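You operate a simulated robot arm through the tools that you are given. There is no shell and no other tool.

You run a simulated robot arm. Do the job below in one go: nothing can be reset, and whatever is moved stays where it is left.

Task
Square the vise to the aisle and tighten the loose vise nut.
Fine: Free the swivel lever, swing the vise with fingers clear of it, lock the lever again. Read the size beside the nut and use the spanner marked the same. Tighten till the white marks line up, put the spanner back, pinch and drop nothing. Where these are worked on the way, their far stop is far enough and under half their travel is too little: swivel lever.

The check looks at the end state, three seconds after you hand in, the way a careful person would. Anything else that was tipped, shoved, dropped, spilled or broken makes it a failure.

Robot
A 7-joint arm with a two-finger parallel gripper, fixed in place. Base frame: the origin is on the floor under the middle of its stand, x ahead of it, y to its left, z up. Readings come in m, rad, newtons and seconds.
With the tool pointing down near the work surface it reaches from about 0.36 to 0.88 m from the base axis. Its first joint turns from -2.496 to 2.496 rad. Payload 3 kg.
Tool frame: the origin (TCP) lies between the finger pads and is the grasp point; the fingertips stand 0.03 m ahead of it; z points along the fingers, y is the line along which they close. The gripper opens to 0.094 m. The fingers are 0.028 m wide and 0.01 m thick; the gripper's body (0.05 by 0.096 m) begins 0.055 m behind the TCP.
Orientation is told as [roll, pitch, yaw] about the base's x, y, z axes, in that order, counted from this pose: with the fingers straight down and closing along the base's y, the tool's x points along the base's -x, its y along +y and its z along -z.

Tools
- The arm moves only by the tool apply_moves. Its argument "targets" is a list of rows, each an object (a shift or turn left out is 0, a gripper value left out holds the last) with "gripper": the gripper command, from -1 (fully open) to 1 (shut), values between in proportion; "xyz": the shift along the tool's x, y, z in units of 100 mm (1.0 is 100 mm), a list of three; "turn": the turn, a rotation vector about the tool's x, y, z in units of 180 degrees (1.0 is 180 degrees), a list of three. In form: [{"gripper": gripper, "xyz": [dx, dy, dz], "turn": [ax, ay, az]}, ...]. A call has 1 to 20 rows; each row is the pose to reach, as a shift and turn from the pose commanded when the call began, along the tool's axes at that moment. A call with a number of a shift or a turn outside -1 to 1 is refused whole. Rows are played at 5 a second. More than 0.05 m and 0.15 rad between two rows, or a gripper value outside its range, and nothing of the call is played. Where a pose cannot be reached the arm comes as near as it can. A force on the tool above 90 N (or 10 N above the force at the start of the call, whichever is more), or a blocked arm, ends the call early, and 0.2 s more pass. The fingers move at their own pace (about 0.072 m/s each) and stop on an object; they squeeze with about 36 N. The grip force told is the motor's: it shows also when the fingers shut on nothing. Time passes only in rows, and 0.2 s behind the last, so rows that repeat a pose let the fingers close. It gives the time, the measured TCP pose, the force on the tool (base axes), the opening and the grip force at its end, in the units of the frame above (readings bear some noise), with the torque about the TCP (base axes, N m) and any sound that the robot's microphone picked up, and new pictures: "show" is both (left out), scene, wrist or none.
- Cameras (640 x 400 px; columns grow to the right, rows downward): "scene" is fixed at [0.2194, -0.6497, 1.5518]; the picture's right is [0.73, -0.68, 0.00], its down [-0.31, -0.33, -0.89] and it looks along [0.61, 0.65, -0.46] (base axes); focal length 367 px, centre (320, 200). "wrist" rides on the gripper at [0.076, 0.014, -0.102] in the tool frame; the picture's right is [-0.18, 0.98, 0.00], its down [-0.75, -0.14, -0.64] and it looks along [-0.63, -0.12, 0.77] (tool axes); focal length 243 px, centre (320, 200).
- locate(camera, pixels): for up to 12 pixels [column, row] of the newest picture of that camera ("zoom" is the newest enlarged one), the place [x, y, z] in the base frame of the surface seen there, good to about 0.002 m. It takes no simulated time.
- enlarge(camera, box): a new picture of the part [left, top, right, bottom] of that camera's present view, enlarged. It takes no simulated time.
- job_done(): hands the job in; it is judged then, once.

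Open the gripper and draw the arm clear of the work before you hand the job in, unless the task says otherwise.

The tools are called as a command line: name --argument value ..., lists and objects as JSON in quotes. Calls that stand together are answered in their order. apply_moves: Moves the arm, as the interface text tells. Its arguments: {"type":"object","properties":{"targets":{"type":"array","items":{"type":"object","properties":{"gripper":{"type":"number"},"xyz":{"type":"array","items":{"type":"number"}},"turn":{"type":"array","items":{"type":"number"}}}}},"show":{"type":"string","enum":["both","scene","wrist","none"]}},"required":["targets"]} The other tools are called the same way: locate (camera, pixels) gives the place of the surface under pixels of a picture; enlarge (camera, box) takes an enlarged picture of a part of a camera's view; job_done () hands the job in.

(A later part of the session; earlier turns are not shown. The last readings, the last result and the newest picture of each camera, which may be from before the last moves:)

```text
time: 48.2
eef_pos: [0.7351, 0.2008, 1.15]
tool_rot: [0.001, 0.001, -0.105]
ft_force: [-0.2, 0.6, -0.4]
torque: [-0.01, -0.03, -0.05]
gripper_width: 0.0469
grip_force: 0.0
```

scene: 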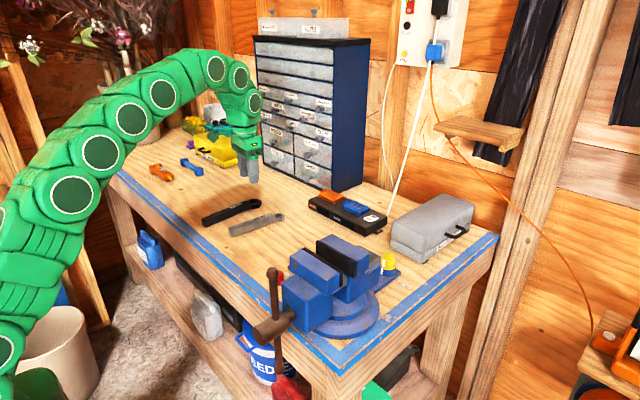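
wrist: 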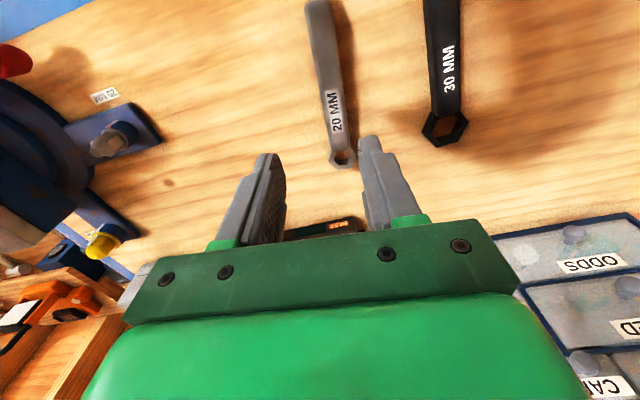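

The spanner is in clear view, and the black one is well to the +y side. I'll measure the handle's edges and ring again from here.

enlarge --camera "wrist" --box '[280, 0, 400, 180]'

locate --camera "wrist" --pixels '[[309, 20], [334, 20], [315, 60], [338, 60], [322, 100], [342, 100], [327, 130], [346, 130], [331, 160], [355, 155], [343, 157], [430, 60]]'

```text
2.22 times, centred on (340, 90) of wrist
```

zoom: 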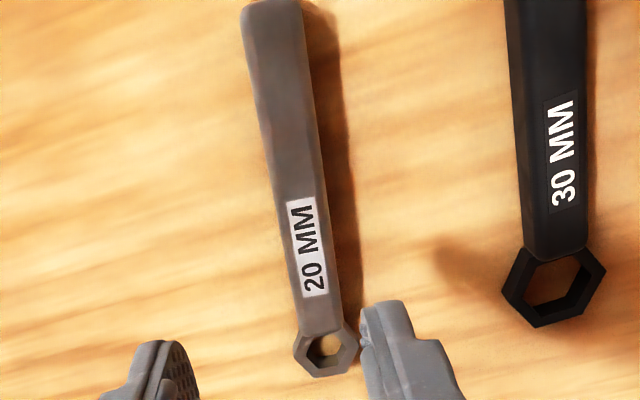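

```text
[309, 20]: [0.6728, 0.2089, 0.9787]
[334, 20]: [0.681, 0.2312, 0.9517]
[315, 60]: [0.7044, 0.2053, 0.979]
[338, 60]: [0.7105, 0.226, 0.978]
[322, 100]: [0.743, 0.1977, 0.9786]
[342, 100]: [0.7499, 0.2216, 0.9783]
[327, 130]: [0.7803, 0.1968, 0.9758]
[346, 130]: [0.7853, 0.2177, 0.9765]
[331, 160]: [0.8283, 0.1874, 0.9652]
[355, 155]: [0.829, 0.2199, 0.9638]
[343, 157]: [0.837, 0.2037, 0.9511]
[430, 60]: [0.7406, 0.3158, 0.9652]
```

Handle centreline at x=0.735 is y≈0.212 at -6.4°, and ring centre is about (0.828,0.2035). I'll descend over the handle.

apply_moves --targets '[{"gripper": 0, "xyz": [0.012, 0.111, 0.3]}, {"gripper": 0, "xyz": [0.012, 0.111, 0.65]}, {"gripper": 0, "xyz": [0.012, 0.111, 1.0]}]' --show "wrist"

```text
time: 49.0
eef_pos: [0.7337, 0.2098, 1.0485]
tool_rot: [0.001, -0.002, -0.109]
ft_force: [0.9, -0.8, -0.9]
torque: [-0.01, 0.0, 0.03]
gripper_width: 0.0468
grip_force: 0.0
```

wrist: 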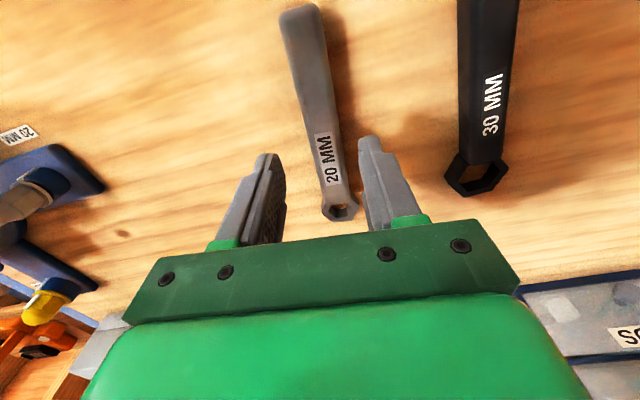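

The handle lies between the open fingers. I'll descend 0.064 so the tips are just above the bench, keeping the fingers open, and check.

apply_moves --targets '[{"gripper": 0, "xyz": [0, 0.01, 0.3]}, {"gripper": 0, "xyz": [0, 0.01, 0.55]}, {"gripper": 0, "xyz": [0, 0.01, 0.64]}]' --show "both"

```text
time: 49.8
eef_pos: [0.733, 0.2102, 0.9854]
tool_rot: [-0.001, -0.001, -0.108]
ft_force: [0.0, -0.1, -0.1]
torque: [-0.01, 0.03, 0.02]
gripper_width: 0.047
grip_force: 0.0
```

scene: 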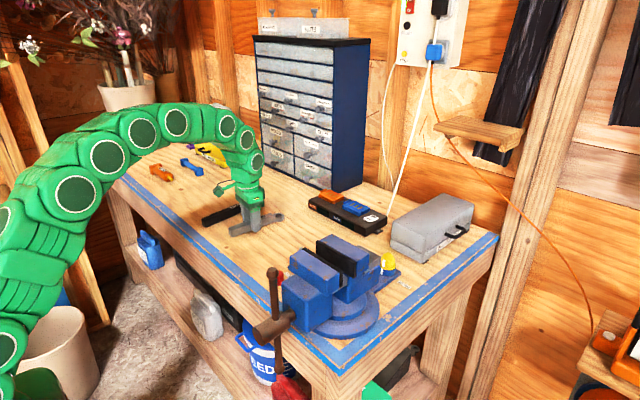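
wrist: 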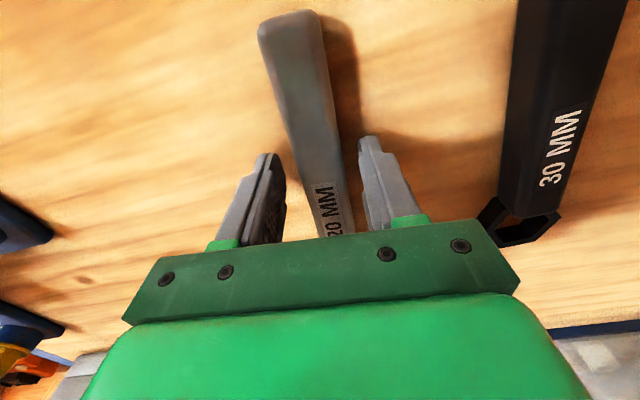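

The fingers straddle the handle with no contact forces. I'll close on it.

apply_moves --targets '[{"gripper": 0.3}, {"gripper": 0.6}, {"gripper": 1}, {"gripper": 1}, {"gripper": 1}]' --show "wrist"

```text
time: 51.0
eef_pos: [0.7335, 0.2115, 0.987]
tool_rot: [0.001, -0.001, -0.109]
ft_force: [-0.1, 0.1, 2.5]
torque: [0.0, -0.1, 0.1]
gripper_width: 0.0254
grip_force: 36.1
```

wrist: 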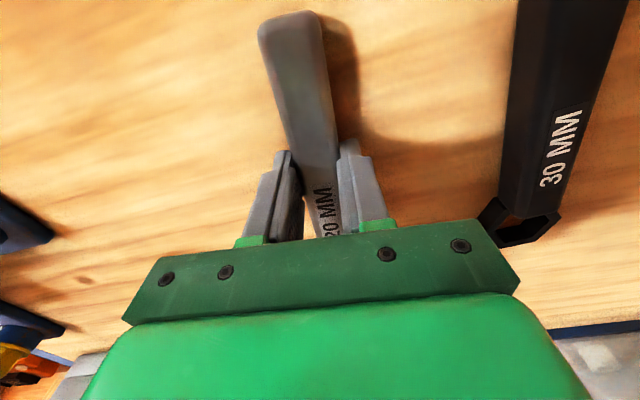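

The spanner is firmly gripped (width 0.0254, 36 N). I'll lift it straight up 0.1 m.

apply_moves --targets '[{"gripper": 1, "xyz": [0, 0, -0.1]}, {"gripper": 1, "xyz": [0, 0, -0.3]}, {"gripper": 1, "xyz": [0, 0, -0.5]}, {"gripper": 1, "xyz": [0, 0, -0.75]}, {"gripper": 1, "xyz": [0, 0, -1]}]' --show "both"

```text
time: 52.2
eef_pos: [0.7332, 0.2128, 1.0869]
tool_rot: [-0.001, -0.001, -0.109]
ft_force: [-0.4, 0.2, 0.3]
torque: [0.01, 0.02, -0.02]
gripper_width: 0.0
grip_force: 33.2
```

scene: 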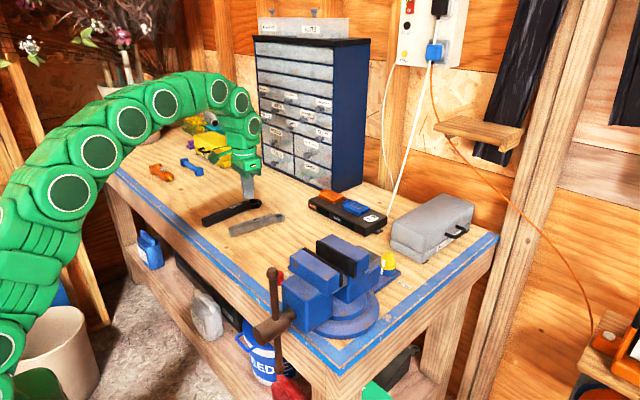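
wrist: 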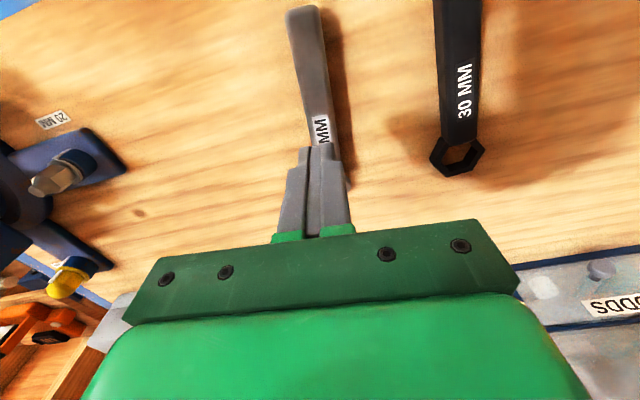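

The fingers slipped off: the gripper reads 0 and the spanner is still on the bench. I'll check how it lies now.

enlarge --camera "scene" --box '[190, 180, 310, 255]'

enlarge --camera "wrist" --box '[260, 0, 400, 200]'

locate --camera "wrist" --pixels '[[288, 20], [318, 20], [296, 60], [322, 60], [303, 100], [327, 100], [304, 40], [315, 110], [311, 85]]'

```text
5.33 times, centred on (250, 218) of scene
```

zoom: 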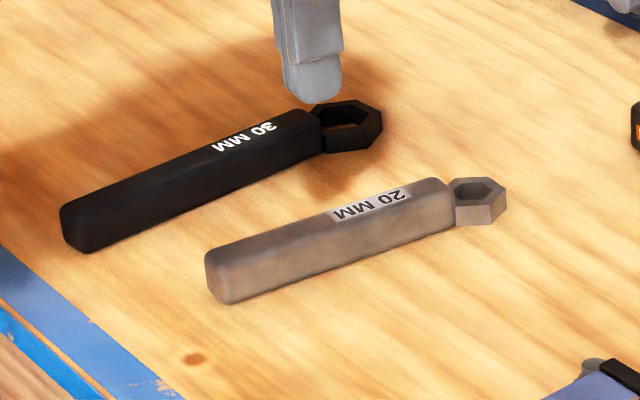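

```text
2.00 times, centred on (330, 100) of wrist
```

zoom: 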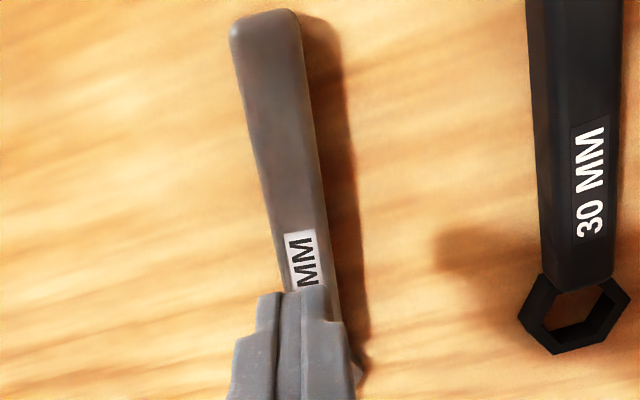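

```text
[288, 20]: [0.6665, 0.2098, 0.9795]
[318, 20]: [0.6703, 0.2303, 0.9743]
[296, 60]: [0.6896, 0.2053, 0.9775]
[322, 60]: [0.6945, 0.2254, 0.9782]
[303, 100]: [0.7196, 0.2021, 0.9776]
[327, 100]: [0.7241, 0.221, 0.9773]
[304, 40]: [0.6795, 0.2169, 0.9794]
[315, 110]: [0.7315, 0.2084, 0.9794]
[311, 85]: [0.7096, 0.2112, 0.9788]
```

The spanner hardly moved (handle centreline still about (0.71,0.2115) to (0.73,0.2085)). I'll go down again a little deeper (tips ~2 mm off the bench), grip, and lift very slowly while watching the width.

apply_moves --targets '[{"gripper": 0.6, "xyz": [0, 0, 0]}, {"gripper": 0.2, "xyz": [0, -0.02, 0]}, {"gripper": 0, "xyz": [0, -0.02, 0]}, {"gripper": 0, "xyz": [-0.03, -0.02, 0.3]}, {"gripper": 0, "xyz": [-0.03, -0.02, 0.6]}]' --show "wrist"

```text
time: 53.4
eef_pos: [0.7379, 0.2103, 1.0251]
tool_rot: [0.0, 0.0, -0.107]
ft_force: [-0.4, 0.8, -0.8]
torque: [-0.04, 0.04, -0.01]
gripper_width: 0.0469
grip_force: 0.1
```

wrist: 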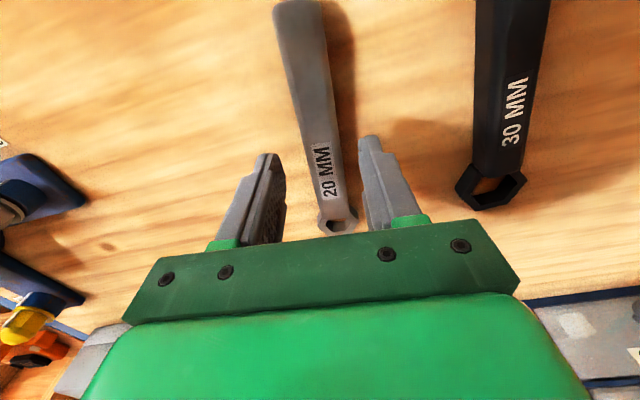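

The ring is still visible at (337,222). I'll measure the ring and handle here before going down.

enlarge --camera "wrist" --box '[290, 130, 390, 240]'

locate --camera "wrist" --pixels '[[321, 218], [355, 212], [318, 222], [357, 215], [303, 120], [330, 120], [297, 80], [328, 80], [313, 160], [340, 160], [317, 195], [346, 195]]'

```text
3.64 times, centred on (340, 185) of wrist
```

zoom: 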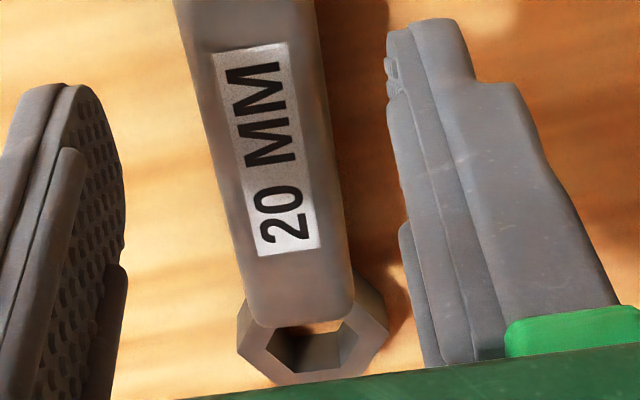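

```text
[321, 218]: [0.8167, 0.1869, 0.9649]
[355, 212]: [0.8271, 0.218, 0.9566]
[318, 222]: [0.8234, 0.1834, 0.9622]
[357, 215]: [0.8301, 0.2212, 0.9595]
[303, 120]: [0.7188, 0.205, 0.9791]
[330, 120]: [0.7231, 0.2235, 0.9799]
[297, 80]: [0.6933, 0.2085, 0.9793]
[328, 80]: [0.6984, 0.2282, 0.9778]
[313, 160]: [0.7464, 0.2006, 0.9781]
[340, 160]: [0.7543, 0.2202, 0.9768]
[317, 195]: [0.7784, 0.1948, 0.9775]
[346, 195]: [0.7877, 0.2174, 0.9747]
```

Handle centre at this x is y≈0.212, ring centre ≈ (0.827,0.2025). I'll descend to tips ~2 mm above the bench and close.

apply_moves --targets '[{"gripper": 0, "xyz": [0, 0.015, 0.25]}, {"gripper": 0, "xyz": [0, 0.015, 0.4]}, {"gripper": 0, "xyz": [0, 0.015, 0.44]}, {"gripper": 0, "xyz": [0, 0.015, 0.44]}]' --show "none"

apply_moves --targets '[{"gripper": 0.3}, {"gripper": 0.6}, {"gripper": 1}, {"gripper": 1}, {"gripper": 1}, {"gripper": 1}]' --show "scene"

enlarge --camera "scene" --box '[200, 160, 300, 250]'

```text
time: 54.4
eef_pos: [0.7375, 0.2106, 0.9813]
tool_rot: [0.0, 0.0, -0.108]
ft_force: [0.8, 0.0, 0.0]
torque: [-0.01, -0.02, -0.01]
gripper_width: 0.0471
grip_force: 0.1
```

```text
time: 55.8
eef_pos: [0.7378, 0.2101, 0.9822]
tool_rot: [-0.001, -0.001, -0.108]
ft_force: [1.8, 0.0, 31.3]
torque: [0.0, -0.05, -0.1]
gripper_width: 0.0255
grip_force: 36.6
```

scene: 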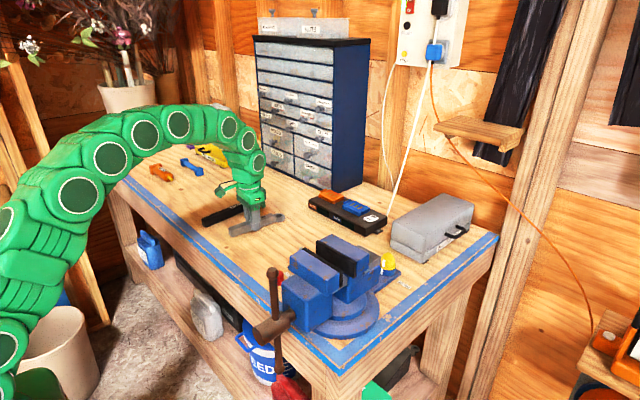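

```text
4.44 times, centred on (250, 205) of scene
```

zoom: 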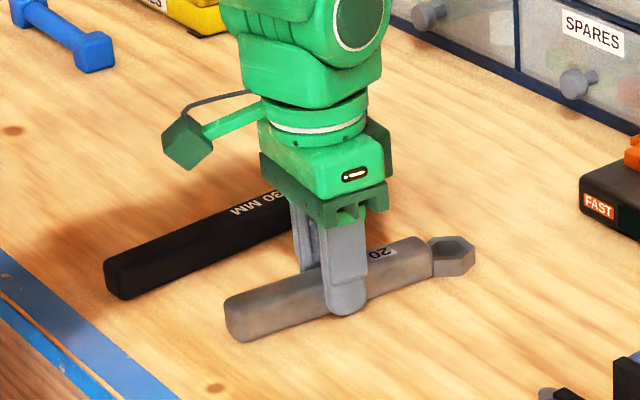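

Gripped again at width 0.0255, with a 31 N upward reaction. I'll lift just 1 cm slowly and check whether the width holds.

apply_moves --targets '[{"gripper": 1, "xyz": [0, 0, -0.02]}, {"gripper": 1, "xyz": [0, 0, -0.04]}, {"gripper": 1, "xyz": [0, 0, -0.06]}, {"gripper": 1, "xyz": [0, 0, -0.08]}, {"gripper": 1, "xyz": [0, 0, -0.1]}]' --show "scene"

enlarge --camera "scene" --box '[200, 160, 300, 250]'

```text
time: 57.0
eef_pos: [0.7371, 0.2107, 0.9909]
tool_rot: [0.001, -0.001, -0.109]
ft_force: [-0.2, 0.6, -1.6]
torque: [-0.02, 0.01, -0.04]
gripper_width: 0.0255
grip_force: 35.9
```

scene: 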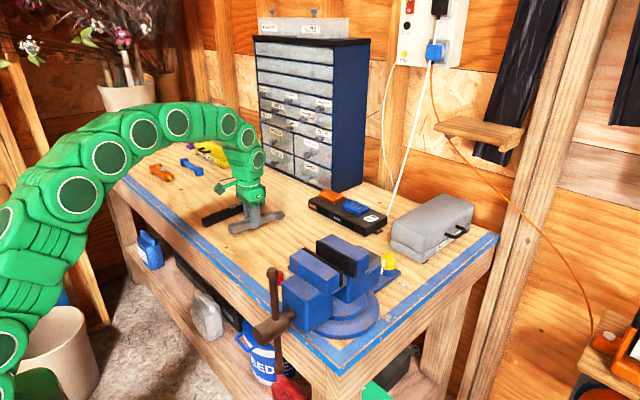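

```text
4.44 times, centred on (250, 205) of scene
```

zoom: 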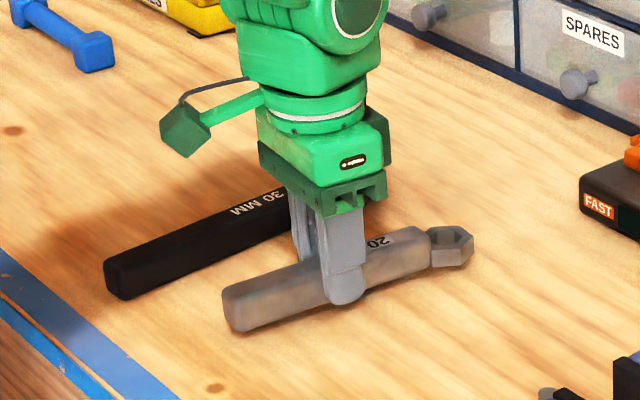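

It holds this time: the spanner is off the bench with ~1.6 N weight. I'll continue raising at a gentle pace.

apply_moves --targets '[{"gripper": 1, "xyz": [0, 0, -0.03]}, {"gripper": 1, "xyz": [0, 0, -0.07]}, {"gripper": 1, "xyz": [0, 0, -0.12]}, {"gripper": 1, "xyz": [0, 0, -0.18]}, {"gripper": 1, "xyz": [0, 0, -0.24]}, {"gripper": 1, "xyz": [0, 0, -0.3]}, {"gripper": 1, "xyz": [0, 0, -0.36]}, {"gripper": 1, "xyz": [0, 0, -0.42]}, {"gripper": 1, "xyz": [0, 0, -0.48]}, {"gripper": 1, "xyz": [0, 0, -0.54]}, {"gripper": 1, "xyz": [0, 0, -0.6]}, {"gripper": 1, "xyz": [0, 0, -0.66]}, {"gripper": 1, "xyz": [0, 0, -0.72]}, {"gripper": 1, "xyz": [0, 0, -0.78]}, {"gripper": 1, "xyz": [0, 0, -0.84]}, {"gripper": 1, "xyz": [0, 0, -0.9]}]' --show "both"

enlarge --camera "scene" --box '[200, 130, 300, 220]'

```text
time: 60.4
eef_pos: [0.7374, 0.2096, 1.0811]
tool_rot: [0.0, -0.001, -0.107]
ft_force: [0.1, -0.3, -1.3]
torque: [0.01, -0.02, -0.02]
gripper_width: 0.0256
grip_force: 36.3
```

scene: 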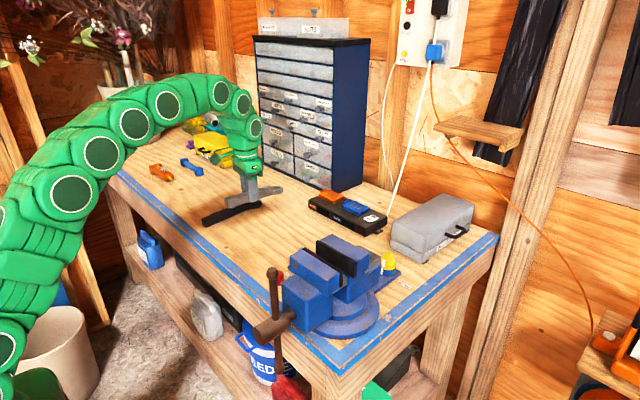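
wrist: 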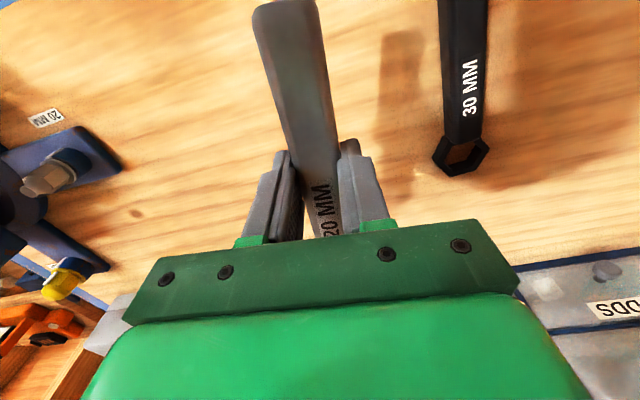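

```text
4.44 times, centred on (250, 175) of scene
```

zoom: 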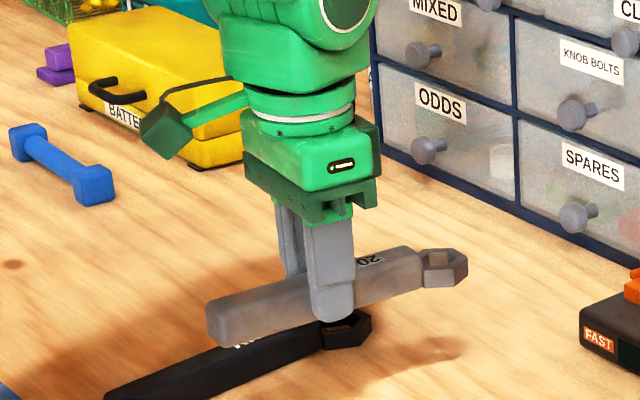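

The spanner is held level at z≈1.08. I'll locate the ring's corners and handle top from the scene zoom to know its exact place relative to the gripper.

locate --camera "zoom" --pixels '[[422, 255], [465, 258], [430, 250], [455, 250], [427, 272], [455, 270], [443, 277], [400, 255], [230, 295], [440, 252], [390, 290], [215, 330]]'

enlarge --camera "scene" --box '[260, 178, 296, 200]'

```text
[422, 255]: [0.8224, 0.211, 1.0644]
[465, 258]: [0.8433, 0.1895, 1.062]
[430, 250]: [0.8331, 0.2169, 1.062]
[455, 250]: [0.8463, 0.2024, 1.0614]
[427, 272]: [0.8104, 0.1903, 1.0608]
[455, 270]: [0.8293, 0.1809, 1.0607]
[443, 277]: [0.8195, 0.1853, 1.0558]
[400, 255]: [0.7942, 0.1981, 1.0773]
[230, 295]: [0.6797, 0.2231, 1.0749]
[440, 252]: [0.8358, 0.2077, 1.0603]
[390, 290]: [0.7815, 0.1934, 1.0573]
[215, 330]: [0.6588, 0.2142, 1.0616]
```

```text
16.00 times, centred on (278, 189) of scene
```

zoom: 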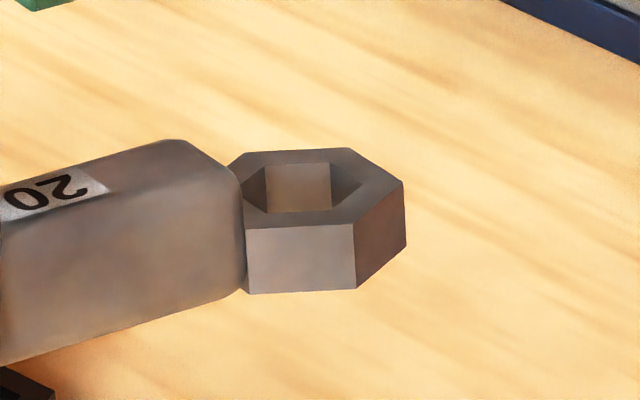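

I'll locate the ring's outer top corners in this closer zoom.

locate --camera "zoom" --pixels '[[399, 183], [349, 151], [250, 155], [351, 219], [252, 224], [300, 222], [300, 152], [375, 200], [378, 168], [300, 260]]'

```text
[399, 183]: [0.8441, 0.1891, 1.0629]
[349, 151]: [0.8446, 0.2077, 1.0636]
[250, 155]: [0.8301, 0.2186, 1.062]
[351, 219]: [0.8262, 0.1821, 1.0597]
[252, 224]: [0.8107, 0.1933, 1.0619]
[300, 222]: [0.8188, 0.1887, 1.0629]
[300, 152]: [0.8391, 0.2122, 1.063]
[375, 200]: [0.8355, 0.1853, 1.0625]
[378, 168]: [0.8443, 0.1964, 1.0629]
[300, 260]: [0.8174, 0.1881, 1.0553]
```

The ring centre is 0.091 m ahead of the grip, well in line (ring at (0.828,0.2005)). I'll carry the spanner at z≈1.08 toward the nut, turning toward yaw -30°, in gentle steps.

apply_moves --targets '[{"gripper": 1, "xyz": [0.05, -0.1, 0], "turn": [0, 0, 0.008]}, {"gripper": 1, "xyz": [0.1, -0.27, 0], "turn": [0, 0, 0.02]}, {"gripper": 1, "xyz": [0.17, -0.45, 0], "turn": [0, 0, 0.032]}, {"gripper": 1, "xyz": [0.23, -0.63, 0], "turn": [0, 0, 0.044]}, {"gripper": 1, "xyz": [0.29, -0.8, 0], "turn": [0, 0, 0.056]}, {"gripper": 1, "xyz": [0.34, -0.93, 0], "turn": [0, 0, 0.064]}, {"gripper": 1, "xyz": [0.35, -1.0, 0], "turn": [0, 0, 0.0664]}]' --show "none"

apply_moves --targets '[{"gripper": 1, "xyz": [0.03, -0.1, 0], "turn": [0, 0, 0.008]}, {"gripper": 1, "xyz": [0.06, -0.27, 0], "turn": [0, 0, 0.02]}, {"gripper": 1, "xyz": [0.1, -0.45, 0], "turn": [0, 0, 0.032]}, {"gripper": 1, "xyz": [0.13, -0.63, 0], "turn": [0, 0, 0.044]}, {"gripper": 1, "xyz": [0.16, -0.8, 0], "turn": [0, 0, 0.056]}, {"gripper": 1, "xyz": [0.18, -0.93, 0], "turn": [0, 0, 0.064]}, {"gripper": 1, "xyz": [0.2, -1.0, 0], "turn": [0, 0, 0.0664]}]' --show "both"

```text
time: 62.0
eef_pos: [0.6913, 0.1152, 1.082]
tool_rot: [-0.001, 0.0, -0.318]
ft_force: [-0.7, 0.3, -0.5]
torque: [0.04, 0.0, -0.01]
gripper_width: 0.0257
grip_force: 36.0
```

```text
time: 63.6
eef_pos: [0.6432, 0.0254, 1.0813]
tool_rot: [0.0, -0.002, -0.525]
ft_force: [-0.4, 0.3, -1.7]
torque: [0.01, 0.01, -0.02]
gripper_width: 0.0255
grip_force: 35.7
```

scene: 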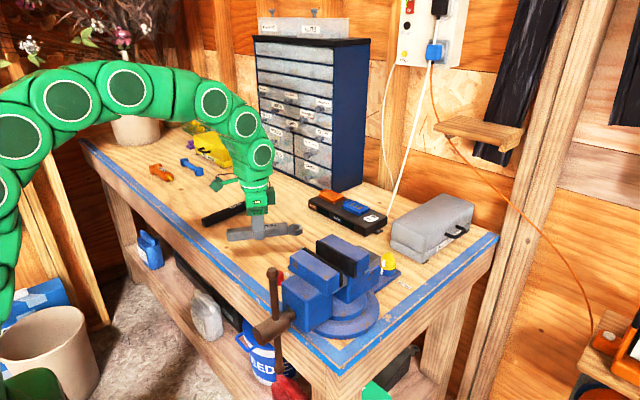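
wrist: 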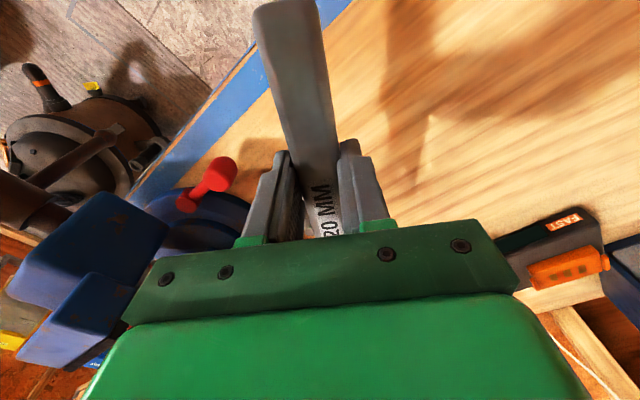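

At yaw -30°, with the ring visible in the scene at (295,229). I'll zoom there and verify the ring's centre relative to the gripper.

enlarge --camera "scene" --box '[270, 218, 310, 243]'

```text
16.00 times, centred on (290, 230) of scene
```

zoom: 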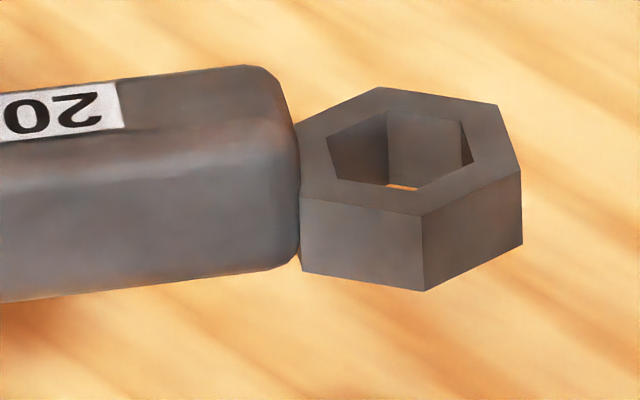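

locate --camera "zoom" --pixels '[[380, 91], [493, 107], [514, 172], [423, 210], [304, 194], [304, 125], [360, 205], [440, 97], [470, 192], [506, 140]]'

```text
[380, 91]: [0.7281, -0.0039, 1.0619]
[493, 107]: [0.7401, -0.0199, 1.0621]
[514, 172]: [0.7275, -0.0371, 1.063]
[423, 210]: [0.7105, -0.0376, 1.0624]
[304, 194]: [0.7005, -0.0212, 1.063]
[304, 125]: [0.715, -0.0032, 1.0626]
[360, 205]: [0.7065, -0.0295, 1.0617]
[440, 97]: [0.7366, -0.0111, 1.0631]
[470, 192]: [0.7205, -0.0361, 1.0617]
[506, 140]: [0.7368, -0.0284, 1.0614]
```

The ring centre is measured at (0.720,-0.0205) with flats at about -29°. I'll shift so it sits over the nut axis (0.714,-0.051), still above the nut's top.

apply_moves --targets '[{"gripper": 1, "xyz": [-0.03, -0.1, 0]}, {"gripper": 1, "xyz": [-0.07, -0.2, 0]}, {"gripper": 1, "xyz": [-0.101, -0.295, 0]}, {"gripper": 1, "xyz": [-0.101, -0.295, 0.1]}, {"gripper": 1, "xyz": [-0.101, -0.295, 0.2]}, {"gripper": 1, "xyz": [-0.101, -0.295, 0.2]}]' --show "both"

enlarge --camera "scene" --box '[280, 230, 320, 260]'

```text
time: 65.0
eef_pos: [0.6362, -0.0048, 1.0614]
tool_rot: [0.0, -0.002, -0.525]
ft_force: [-0.2, -0.5, -2.0]
torque: [-0.02, 0.02, -0.03]
gripper_width: 0.0253
grip_force: 35.9
```

scene: 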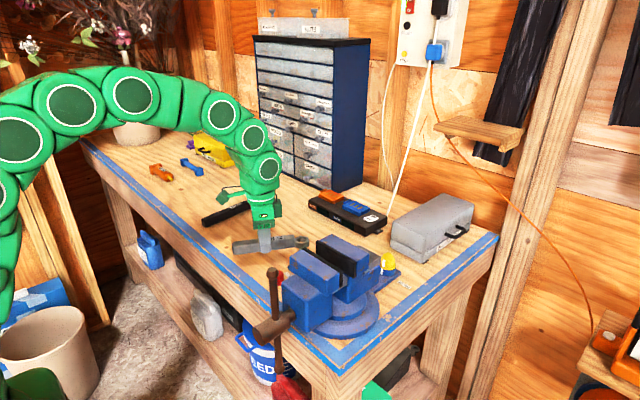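
wrist: 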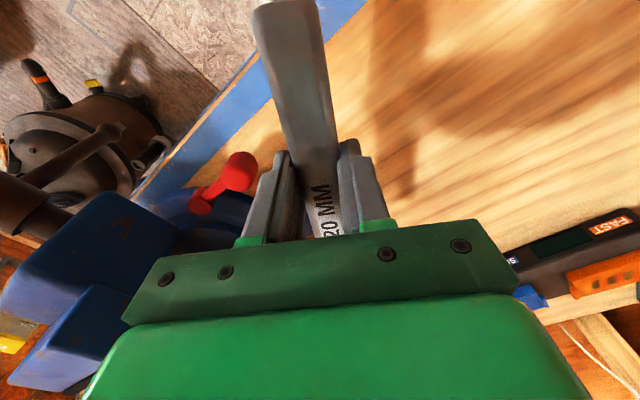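

```text
13.33 times, centred on (300, 245) of scene
```

zoom: 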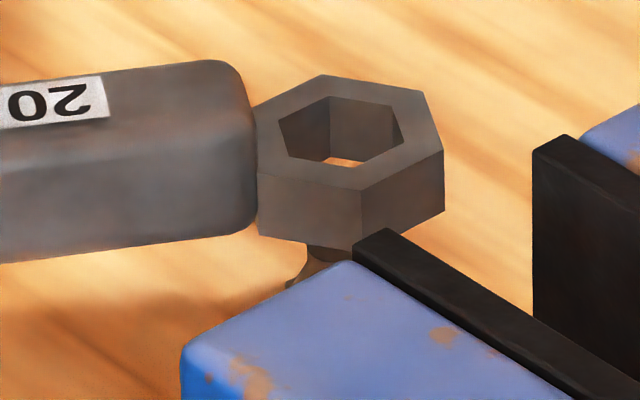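

The ring is above the nut's tip (dome peeks below at (325,260)). I'll locate the ring corners once more to fine-tune the centring.

locate --camera "zoom" --pixels '[[322, 79], [421, 93], [438, 151], [361, 185], [263, 171], [262, 108], [310, 178], [372, 86], [400, 168], [430, 122]]'

locate --camera "zoom" --pixels '[[320, 250], [330, 255], [300, 280], [315, 265]]'

```text
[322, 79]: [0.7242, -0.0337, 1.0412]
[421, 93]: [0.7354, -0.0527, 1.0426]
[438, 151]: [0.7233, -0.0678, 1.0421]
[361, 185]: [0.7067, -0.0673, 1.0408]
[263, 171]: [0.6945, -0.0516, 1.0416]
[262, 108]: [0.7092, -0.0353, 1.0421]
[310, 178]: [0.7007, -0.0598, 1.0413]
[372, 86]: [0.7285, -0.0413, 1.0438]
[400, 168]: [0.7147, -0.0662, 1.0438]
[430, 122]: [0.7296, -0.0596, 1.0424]
```

```text
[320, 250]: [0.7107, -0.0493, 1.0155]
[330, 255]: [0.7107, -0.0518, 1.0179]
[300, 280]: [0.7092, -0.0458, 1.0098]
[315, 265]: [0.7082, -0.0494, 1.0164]
```

The ring centre is (0.7156,-0.0514) against nut axis (0.7144,-0.051), within ~1 mm. I'll shift 1 mm and lower slowly 2 cm, watching the force.

apply_moves --targets '[{"gripper": 1, "xyz": [0.01, 0, 0.03]}, {"gripper": 1, "xyz": [0.01, 0, 0.07]}, {"gripper": 1, "xyz": [0.01, 0, 0.11]}, {"gripper": 1, "xyz": [0.01, 0, 0.15]}, {"gripper": 1, "xyz": [0.01, 0, 0.19]}]' --show "scene"

enlarge --camera "scene" --box '[280, 230, 320, 260]'

```text
time: 66.2
eef_pos: [0.6355, -0.004, 1.0414]
tool_rot: [-0.002, 0.0, -0.526]
ft_force: [-0.8, -0.8, -1.3]
torque: [-0.01, 0.03, 0.0]
gripper_width: 0.0256
grip_force: 35.8
```

scene: 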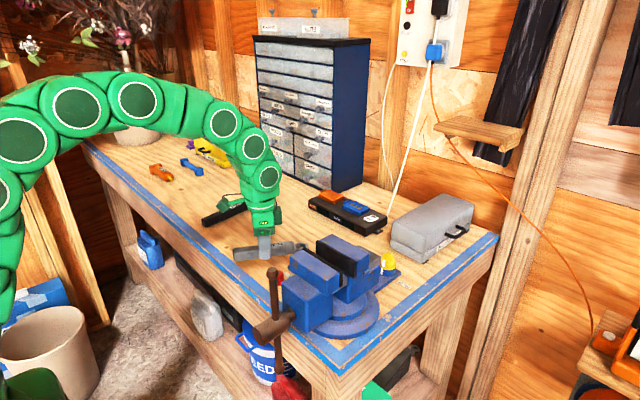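

```text
13.33 times, centred on (300, 245) of scene
```

zoom: 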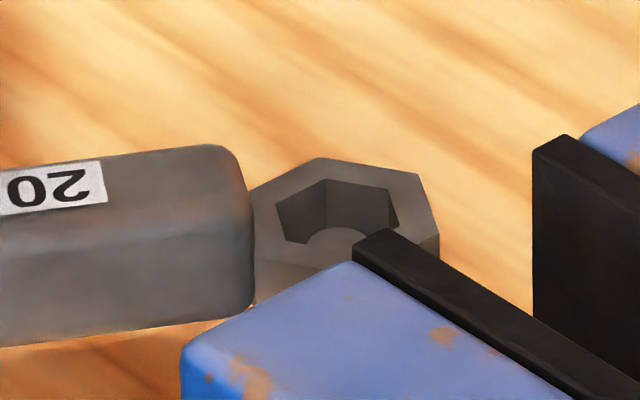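

The nut's dome tip now shows inside the ring hole (335,238), with no contact force. I'll lower another 1.2 cm in small steps.

apply_moves --targets '[{"gripper": 1, "xyz": [0, 0, 0.02]}, {"gripper": 1, "xyz": [0, 0, 0.04]}, {"gripper": 1, "xyz": [0, 0, 0.06]}, {"gripper": 1, "xyz": [0, 0, 0.08]}, {"gripper": 1, "xyz": [0, 0, 0.1]}, {"gripper": 1, "xyz": [0, 0, 0.12]}]' --show "scene"

enlarge --camera "scene" --box '[270, 225, 320, 265]'

```text
time: 67.6
eef_pos: [0.6341, -0.0037, 1.0312]
tool_rot: [-0.001, 0.0, -0.527]
ft_force: [6.3, 2.0, 1.5]
torque: [0.0, -0.4, 0.41]
gripper_width: 0.0255
grip_force: 36.2
```

scene: 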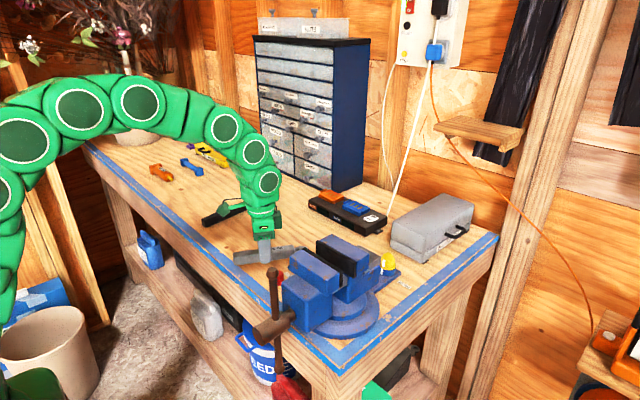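

```text
10.00 times, centred on (295, 245) of scene
```

zoom: 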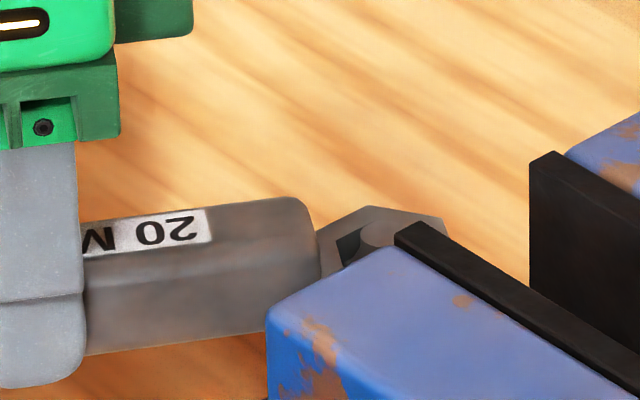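

A sideways force of ~6 N in +x shows the ring is ~1 mm too far to -x. I'll shift it +x ~1.2 mm and read again.

apply_moves --targets '[{"gripper": 1, "xyz": [-0.004, 0.005, 0]}, {"gripper": 1, "xyz": [-0.008, 0.0095, 0]}, {"gripper": 1, "xyz": [-0.008, 0.0095, 0]}]' --show "none"

```text
time: 68.4
eef_pos: [0.6363, -0.0024, 1.0322]
tool_rot: [0.001, 0.0, -0.526]
ft_force: [-1.3, -0.1, -1.7]
torque: [-0.02, 0.09, -0.17]
gripper_width: 0.0255
grip_force: 35.8
```

Forces are gone. I'll continue lowering 5 mm in 1 mm steps.

apply_moves --targets '[{"gripper": 1, "xyz": [0, 0, 0.01]}, {"gripper": 1, "xyz": [0, 0, 0.02]}, {"gripper": 1, "xyz": [0, 0, 0.03]}, {"gripper": 1, "xyz": [0, 0, 0.04]}, {"gripper": 1, "xyz": [0, 0, 0.05]}]' --show "none"

```text
time: 69.6
eef_pos: [0.6365, -0.0024, 1.0263]
tool_rot: [0.0, 0.002, -0.525]
ft_force: [-2.2, -1.3, -0.9]
torque: [-0.02, 0.02, -0.2]
gripper_width: 0.0254
grip_force: 35.3
```

It keeps going down freely (z 1.026). Another 6 mm in 1 mm steps, expecting the nut's flange.

apply_moves --targets '[{"gripper": 1, "xyz": [0, 0, 0.01]}, {"gripper": 1, "xyz": [0, 0, 0.02]}, {"gripper": 1, "xyz": [0, 0, 0.03]}, {"gripper": 1, "xyz": [0, 0, 0.04]}, {"gripper": 1, "xyz": [0, 0, 0.05]}]' --show "both"

enlarge --camera "scene" --box '[270, 225, 320, 265]'

```text
time: 70.8
eef_pos: [0.6371, -0.0041, 1.0213]
tool_rot: [-0.001, -0.001, -0.526]
ft_force: [-5.4, 1.2, 0.9]
torque: [-0.02, 0.07, -0.18]
gripper_width: 0.0253
grip_force: 35.9
```

scene: 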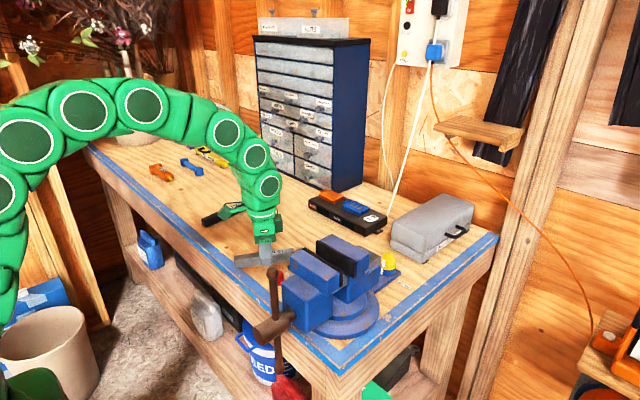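
wrist: 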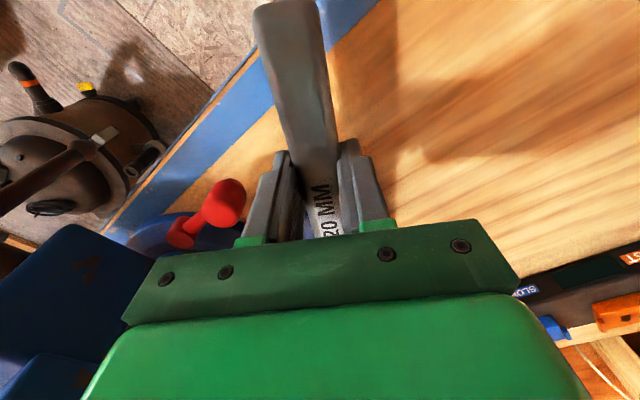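

```text
10.00 times, centred on (295, 245) of scene
```

zoom: 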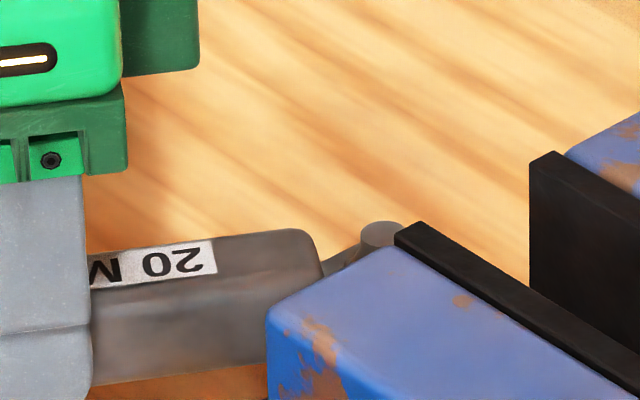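

The ring is fully seated, with the dome tip standing above it at (380,232). Now I turn clockwise about the nut axis, first 10°, watching force.

apply_moves --targets '[{"gripper": 1, "xyz": [-0.001, 0.04, 0], "turn": [0, 0, 0.0139]}, {"gripper": 1, "xyz": [-0.005, 0.079, 0], "turn": [0, 0, 0.0278]}, {"gripper": 1, "xyz": [-0.01, 0.118, 0], "turn": [0, 0, 0.0417]}, {"gripper": 1, "xyz": [-0.017, 0.157, 0], "turn": [0, 0, 0.0556]}]' --show "none"

```text
time: 71.8
eef_pos: [0.6436, 0.0093, 1.022]
tool_rot: [-0.002, -0.001, -0.7]
ft_force: [-0.7, 1.6, -1.3]
torque: [0.06, -0.01, 0.16]
gripper_width: 0.0254
grip_force: 36.5
```

Little resistance so far. I'll turn another 15° and then look.

apply_moves --targets '[{"gripper": 1, "xyz": [-0.001, 0.04, 0], "turn": [0, 0, 0.0139]}, {"gripper": 1, "xyz": [-0.005, 0.079, 0], "turn": [0, 0, 0.0278]}, {"gripper": 1, "xyz": [-0.01, 0.118, 0], "turn": [0, 0, 0.0417]}, {"gripper": 1, "xyz": [-0.017, 0.157, 0], "turn": [0, 0, 0.0556]}, {"gripper": 1, "xyz": [-0.026, 0.196, 0], "turn": [0, 0, 0.0694]}, {"gripper": 1, "xyz": [-0.035, 0.234, 0], "turn": [0, 0, 0.0833]}]' --show "both"

enlarge --camera "scene" --box '[270, 215, 330, 265]'

```text
time: 73.2
eef_pos: [0.6616, 0.025, 1.0222]
tool_rot: [0.001, 0.0, -0.961]
ft_force: [-5.5, 3.9, -3.7]
torque: [0.25, 0.25, -0.18]
gripper_width: 0.0254
grip_force: 35.8
```

scene: 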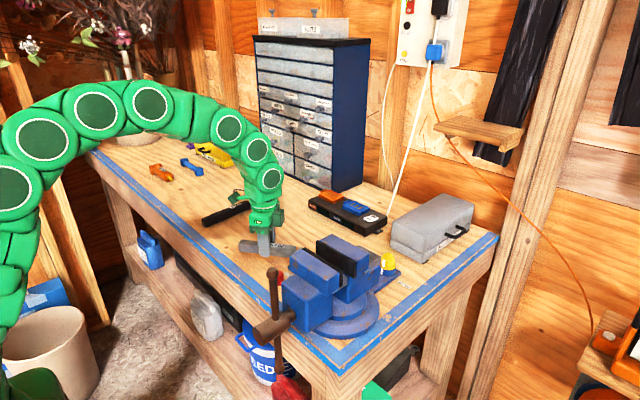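
wrist: 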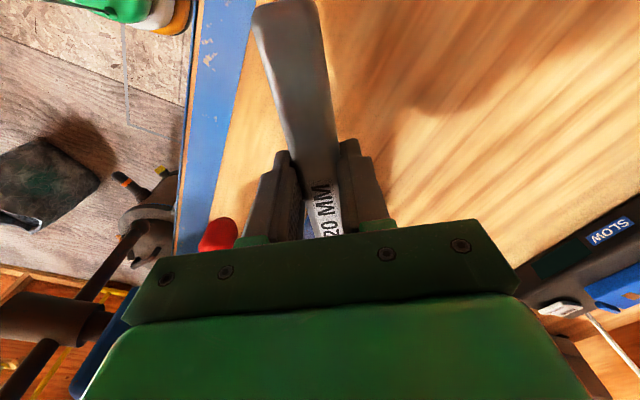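

```text
8.00 times, centred on (300, 240) of scene
```

zoom: 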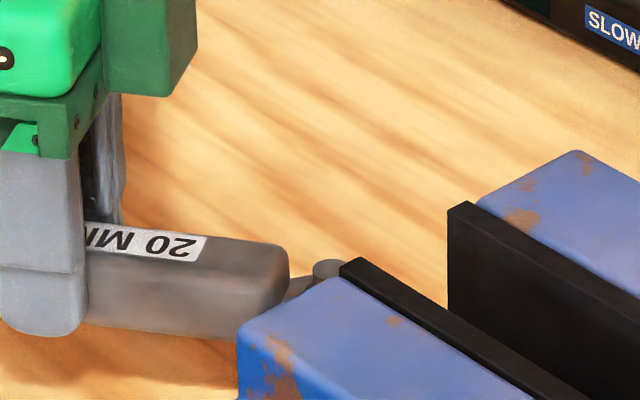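

The spanner turns the nut smoothly (yaw -55°, 25° done). A slight 6 N radial push tells me to ease ~0.7 mm outward; I'll continue another 20°.

apply_moves --targets '[{"gripper": 1, "xyz": [0.006, 0.04, 0], "turn": [0, 0, 0.0139]}, {"gripper": 1, "xyz": [0.002, 0.079, 0], "turn": [0, 0, 0.0278]}, {"gripper": 1, "xyz": [-0.003, 0.118, 0], "turn": [0, 0, 0.0417]}, {"gripper": 1, "xyz": [-0.01, 0.157, 0], "turn": [0, 0, 0.0556]}, {"gripper": 1, "xyz": [-0.019, 0.196, 0], "turn": [0, 0, 0.0694]}, {"gripper": 1, "xyz": [-0.028, 0.234, 0], "turn": [0, 0, 0.0833]}, {"gripper": 1, "xyz": [-0.04, 0.272, 0], "turn": [0, 0, 0.0972]}, {"gripper": 1, "xyz": [-0.053, 0.309, 0], "turn": [0, 0, 0.1111]}]' --show "none"

```text
time: 75.0
eef_pos: [0.6914, 0.0385, 1.0198]
tool_rot: [-0.002, 0.0, -1.311]
ft_force: [-5.1, 10.9, -10.1]
torque: [0.98, 0.3, -0.1]
gripper_width: 0.0252
grip_force: 36.0
```

Yaw is -75° now (45° done), with ~12 N outward push and ~10 N down. I'll ease 1 mm outward and 0.5 mm down, and continue the last 15°.

apply_moves --targets '[{"gripper": 1, "xyz": [0.009, 0.04, 0.005], "turn": [0, 0, 0.0139]}, {"gripper": 1, "xyz": [0.005, 0.079, 0.005], "turn": [0, 0, 0.0278]}, {"gripper": 1, "xyz": [0.0, 0.118, 0.005], "turn": [0, 0, 0.0417]}, {"gripper": 1, "xyz": [-0.007, 0.157, 0.005], "turn": [0, 0, 0.0556]}, {"gripper": 1, "xyz": [-0.016, 0.196, 0.005], "turn": [0, 0, 0.0694]}, {"gripper": 1, "xyz": [-0.025, 0.234, 0.005], "turn": [0, 0, 0.0833]}]' --show "both"

enlarge --camera "scene" --box '[270, 215, 330, 265]'

```text
time: 76.4
eef_pos: [0.7141, 0.0418, 1.0209]
tool_rot: [0.0, -0.001, -1.572]
ft_force: [1.9, 0.9, -12.4]
torque: [1.02, -0.02, 0.47]
gripper_width: 0.0253
grip_force: 35.4
```

scene: 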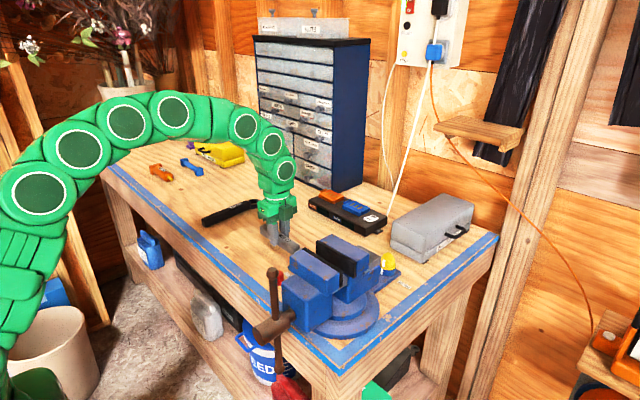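
wrist: 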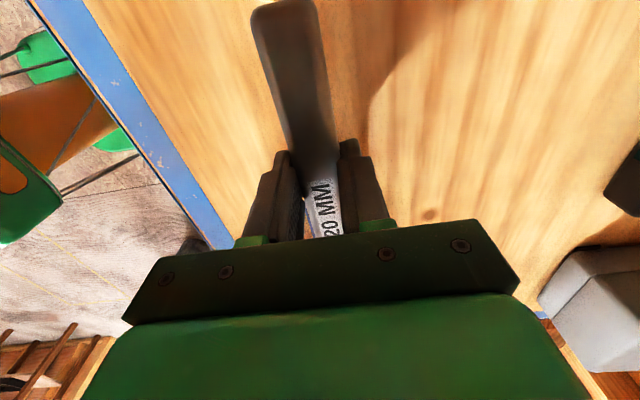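

```text
8.00 times, centred on (300, 240) of scene
```

zoom: 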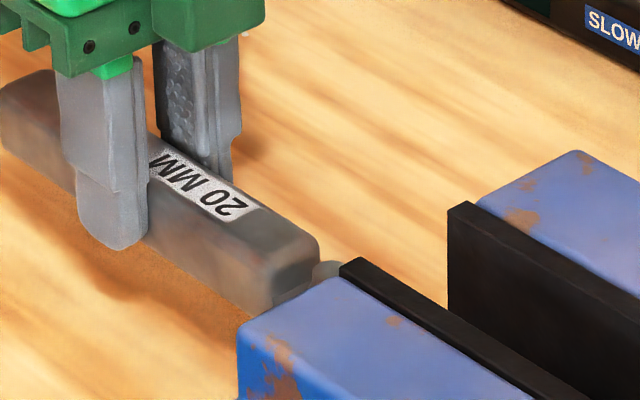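

The handle now points at +y (yaw -90°, 60° turned), with a 12 N downward pull on the ring. I'll relieve that by going 1 mm down and read the force.

apply_moves --targets '[{"gripper": 1, "xyz": [0, 0, 0.005]}, {"gripper": 1, "xyz": [0, 0, 0.01]}, {"gripper": 1, "xyz": [0, 0, 0.01]}]' --show "none"

```text
time: 77.2
eef_pos: [0.7152, 0.0424, 1.0199]
tool_rot: [0.001, 0.0, -1.573]
ft_force: [-3.3, 9.2, 5.7]
torque: [-0.41, 0.13, -0.04]
gripper_width: 0.0253
grip_force: 36.8
```

The pull is gone. Now I'll raise the spanner straight up off the nut, slowly.

apply_moves --targets '[{"gripper": 1, "xyz": [0, 0, -0.01]}, {"gripper": 1, "xyz": [0, 0, -0.03]}, {"gripper": 1, "xyz": [0, 0, -0.05]}, {"gripper": 1, "xyz": [0, 0, -0.08]}, {"gripper": 1, "xyz": [0, 0, -0.11]}, {"gripper": 1, "xyz": [0, 0, -0.14]}]' --show "none"

```text
time: 78.6
eef_pos: [0.7143, 0.0401, 1.0324]
tool_rot: [-0.001, -0.002, -1.573]
ft_force: [-0.5, -11.8, -25.2]
torque: [0.47, 0.05, 0.48]
gripper_width: 0.0255
grip_force: 36.0
```

The ring resists lifting (25 N). I'll stop and look whether the spanner is tilting in the grip.

apply_moves --targets '[{"gripper": 1, "xyz": [0, 0, 0.01]}]' --show "both"

enlarge --camera "scene" --box '[255, 205, 335, 265]'

```text
time: 79.0
eef_pos: [0.7145, 0.0413, 1.0328]
tool_rot: [0.001, -0.001, -1.572]
ft_force: [-1.7, -18.1, -12.3]
torque: [-0.53, 0.05, 0.42]
gripper_width: 0.0252
grip_force: 36.1
```

scene: 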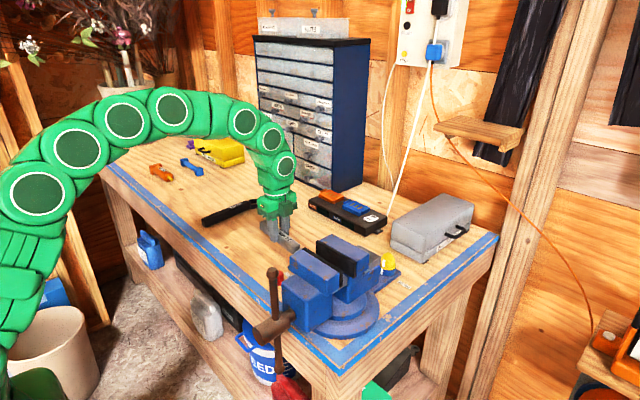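
wrist: 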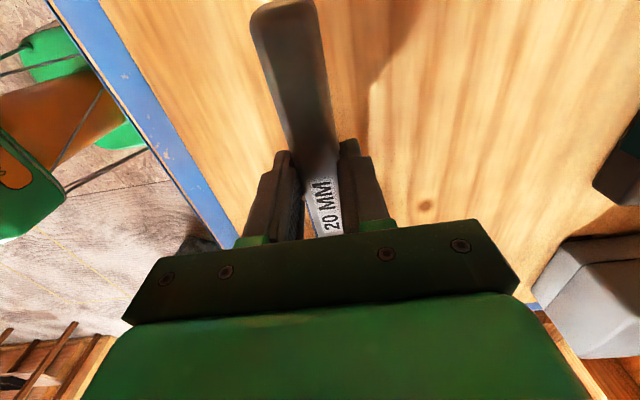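

```text
6.67 times, centred on (295, 235) of scene
```

zoom: 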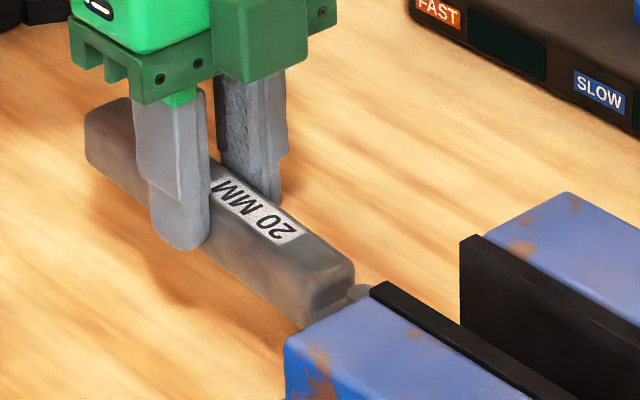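

I'll check the handle's tilt by locating its top surface at both ends.

locate --camera "zoom" --pixels '[[115, 108], [125, 115], [330, 265], [310, 262], [290, 245], [220, 185], [100, 150], [355, 290], [325, 300], [190, 245]]'

```text
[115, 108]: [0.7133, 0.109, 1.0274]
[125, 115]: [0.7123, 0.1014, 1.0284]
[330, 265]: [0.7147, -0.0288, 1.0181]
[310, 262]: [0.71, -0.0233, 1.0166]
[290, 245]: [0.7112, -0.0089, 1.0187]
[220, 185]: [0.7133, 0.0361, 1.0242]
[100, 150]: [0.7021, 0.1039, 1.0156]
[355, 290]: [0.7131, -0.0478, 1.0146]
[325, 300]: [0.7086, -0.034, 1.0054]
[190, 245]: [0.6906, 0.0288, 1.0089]
```

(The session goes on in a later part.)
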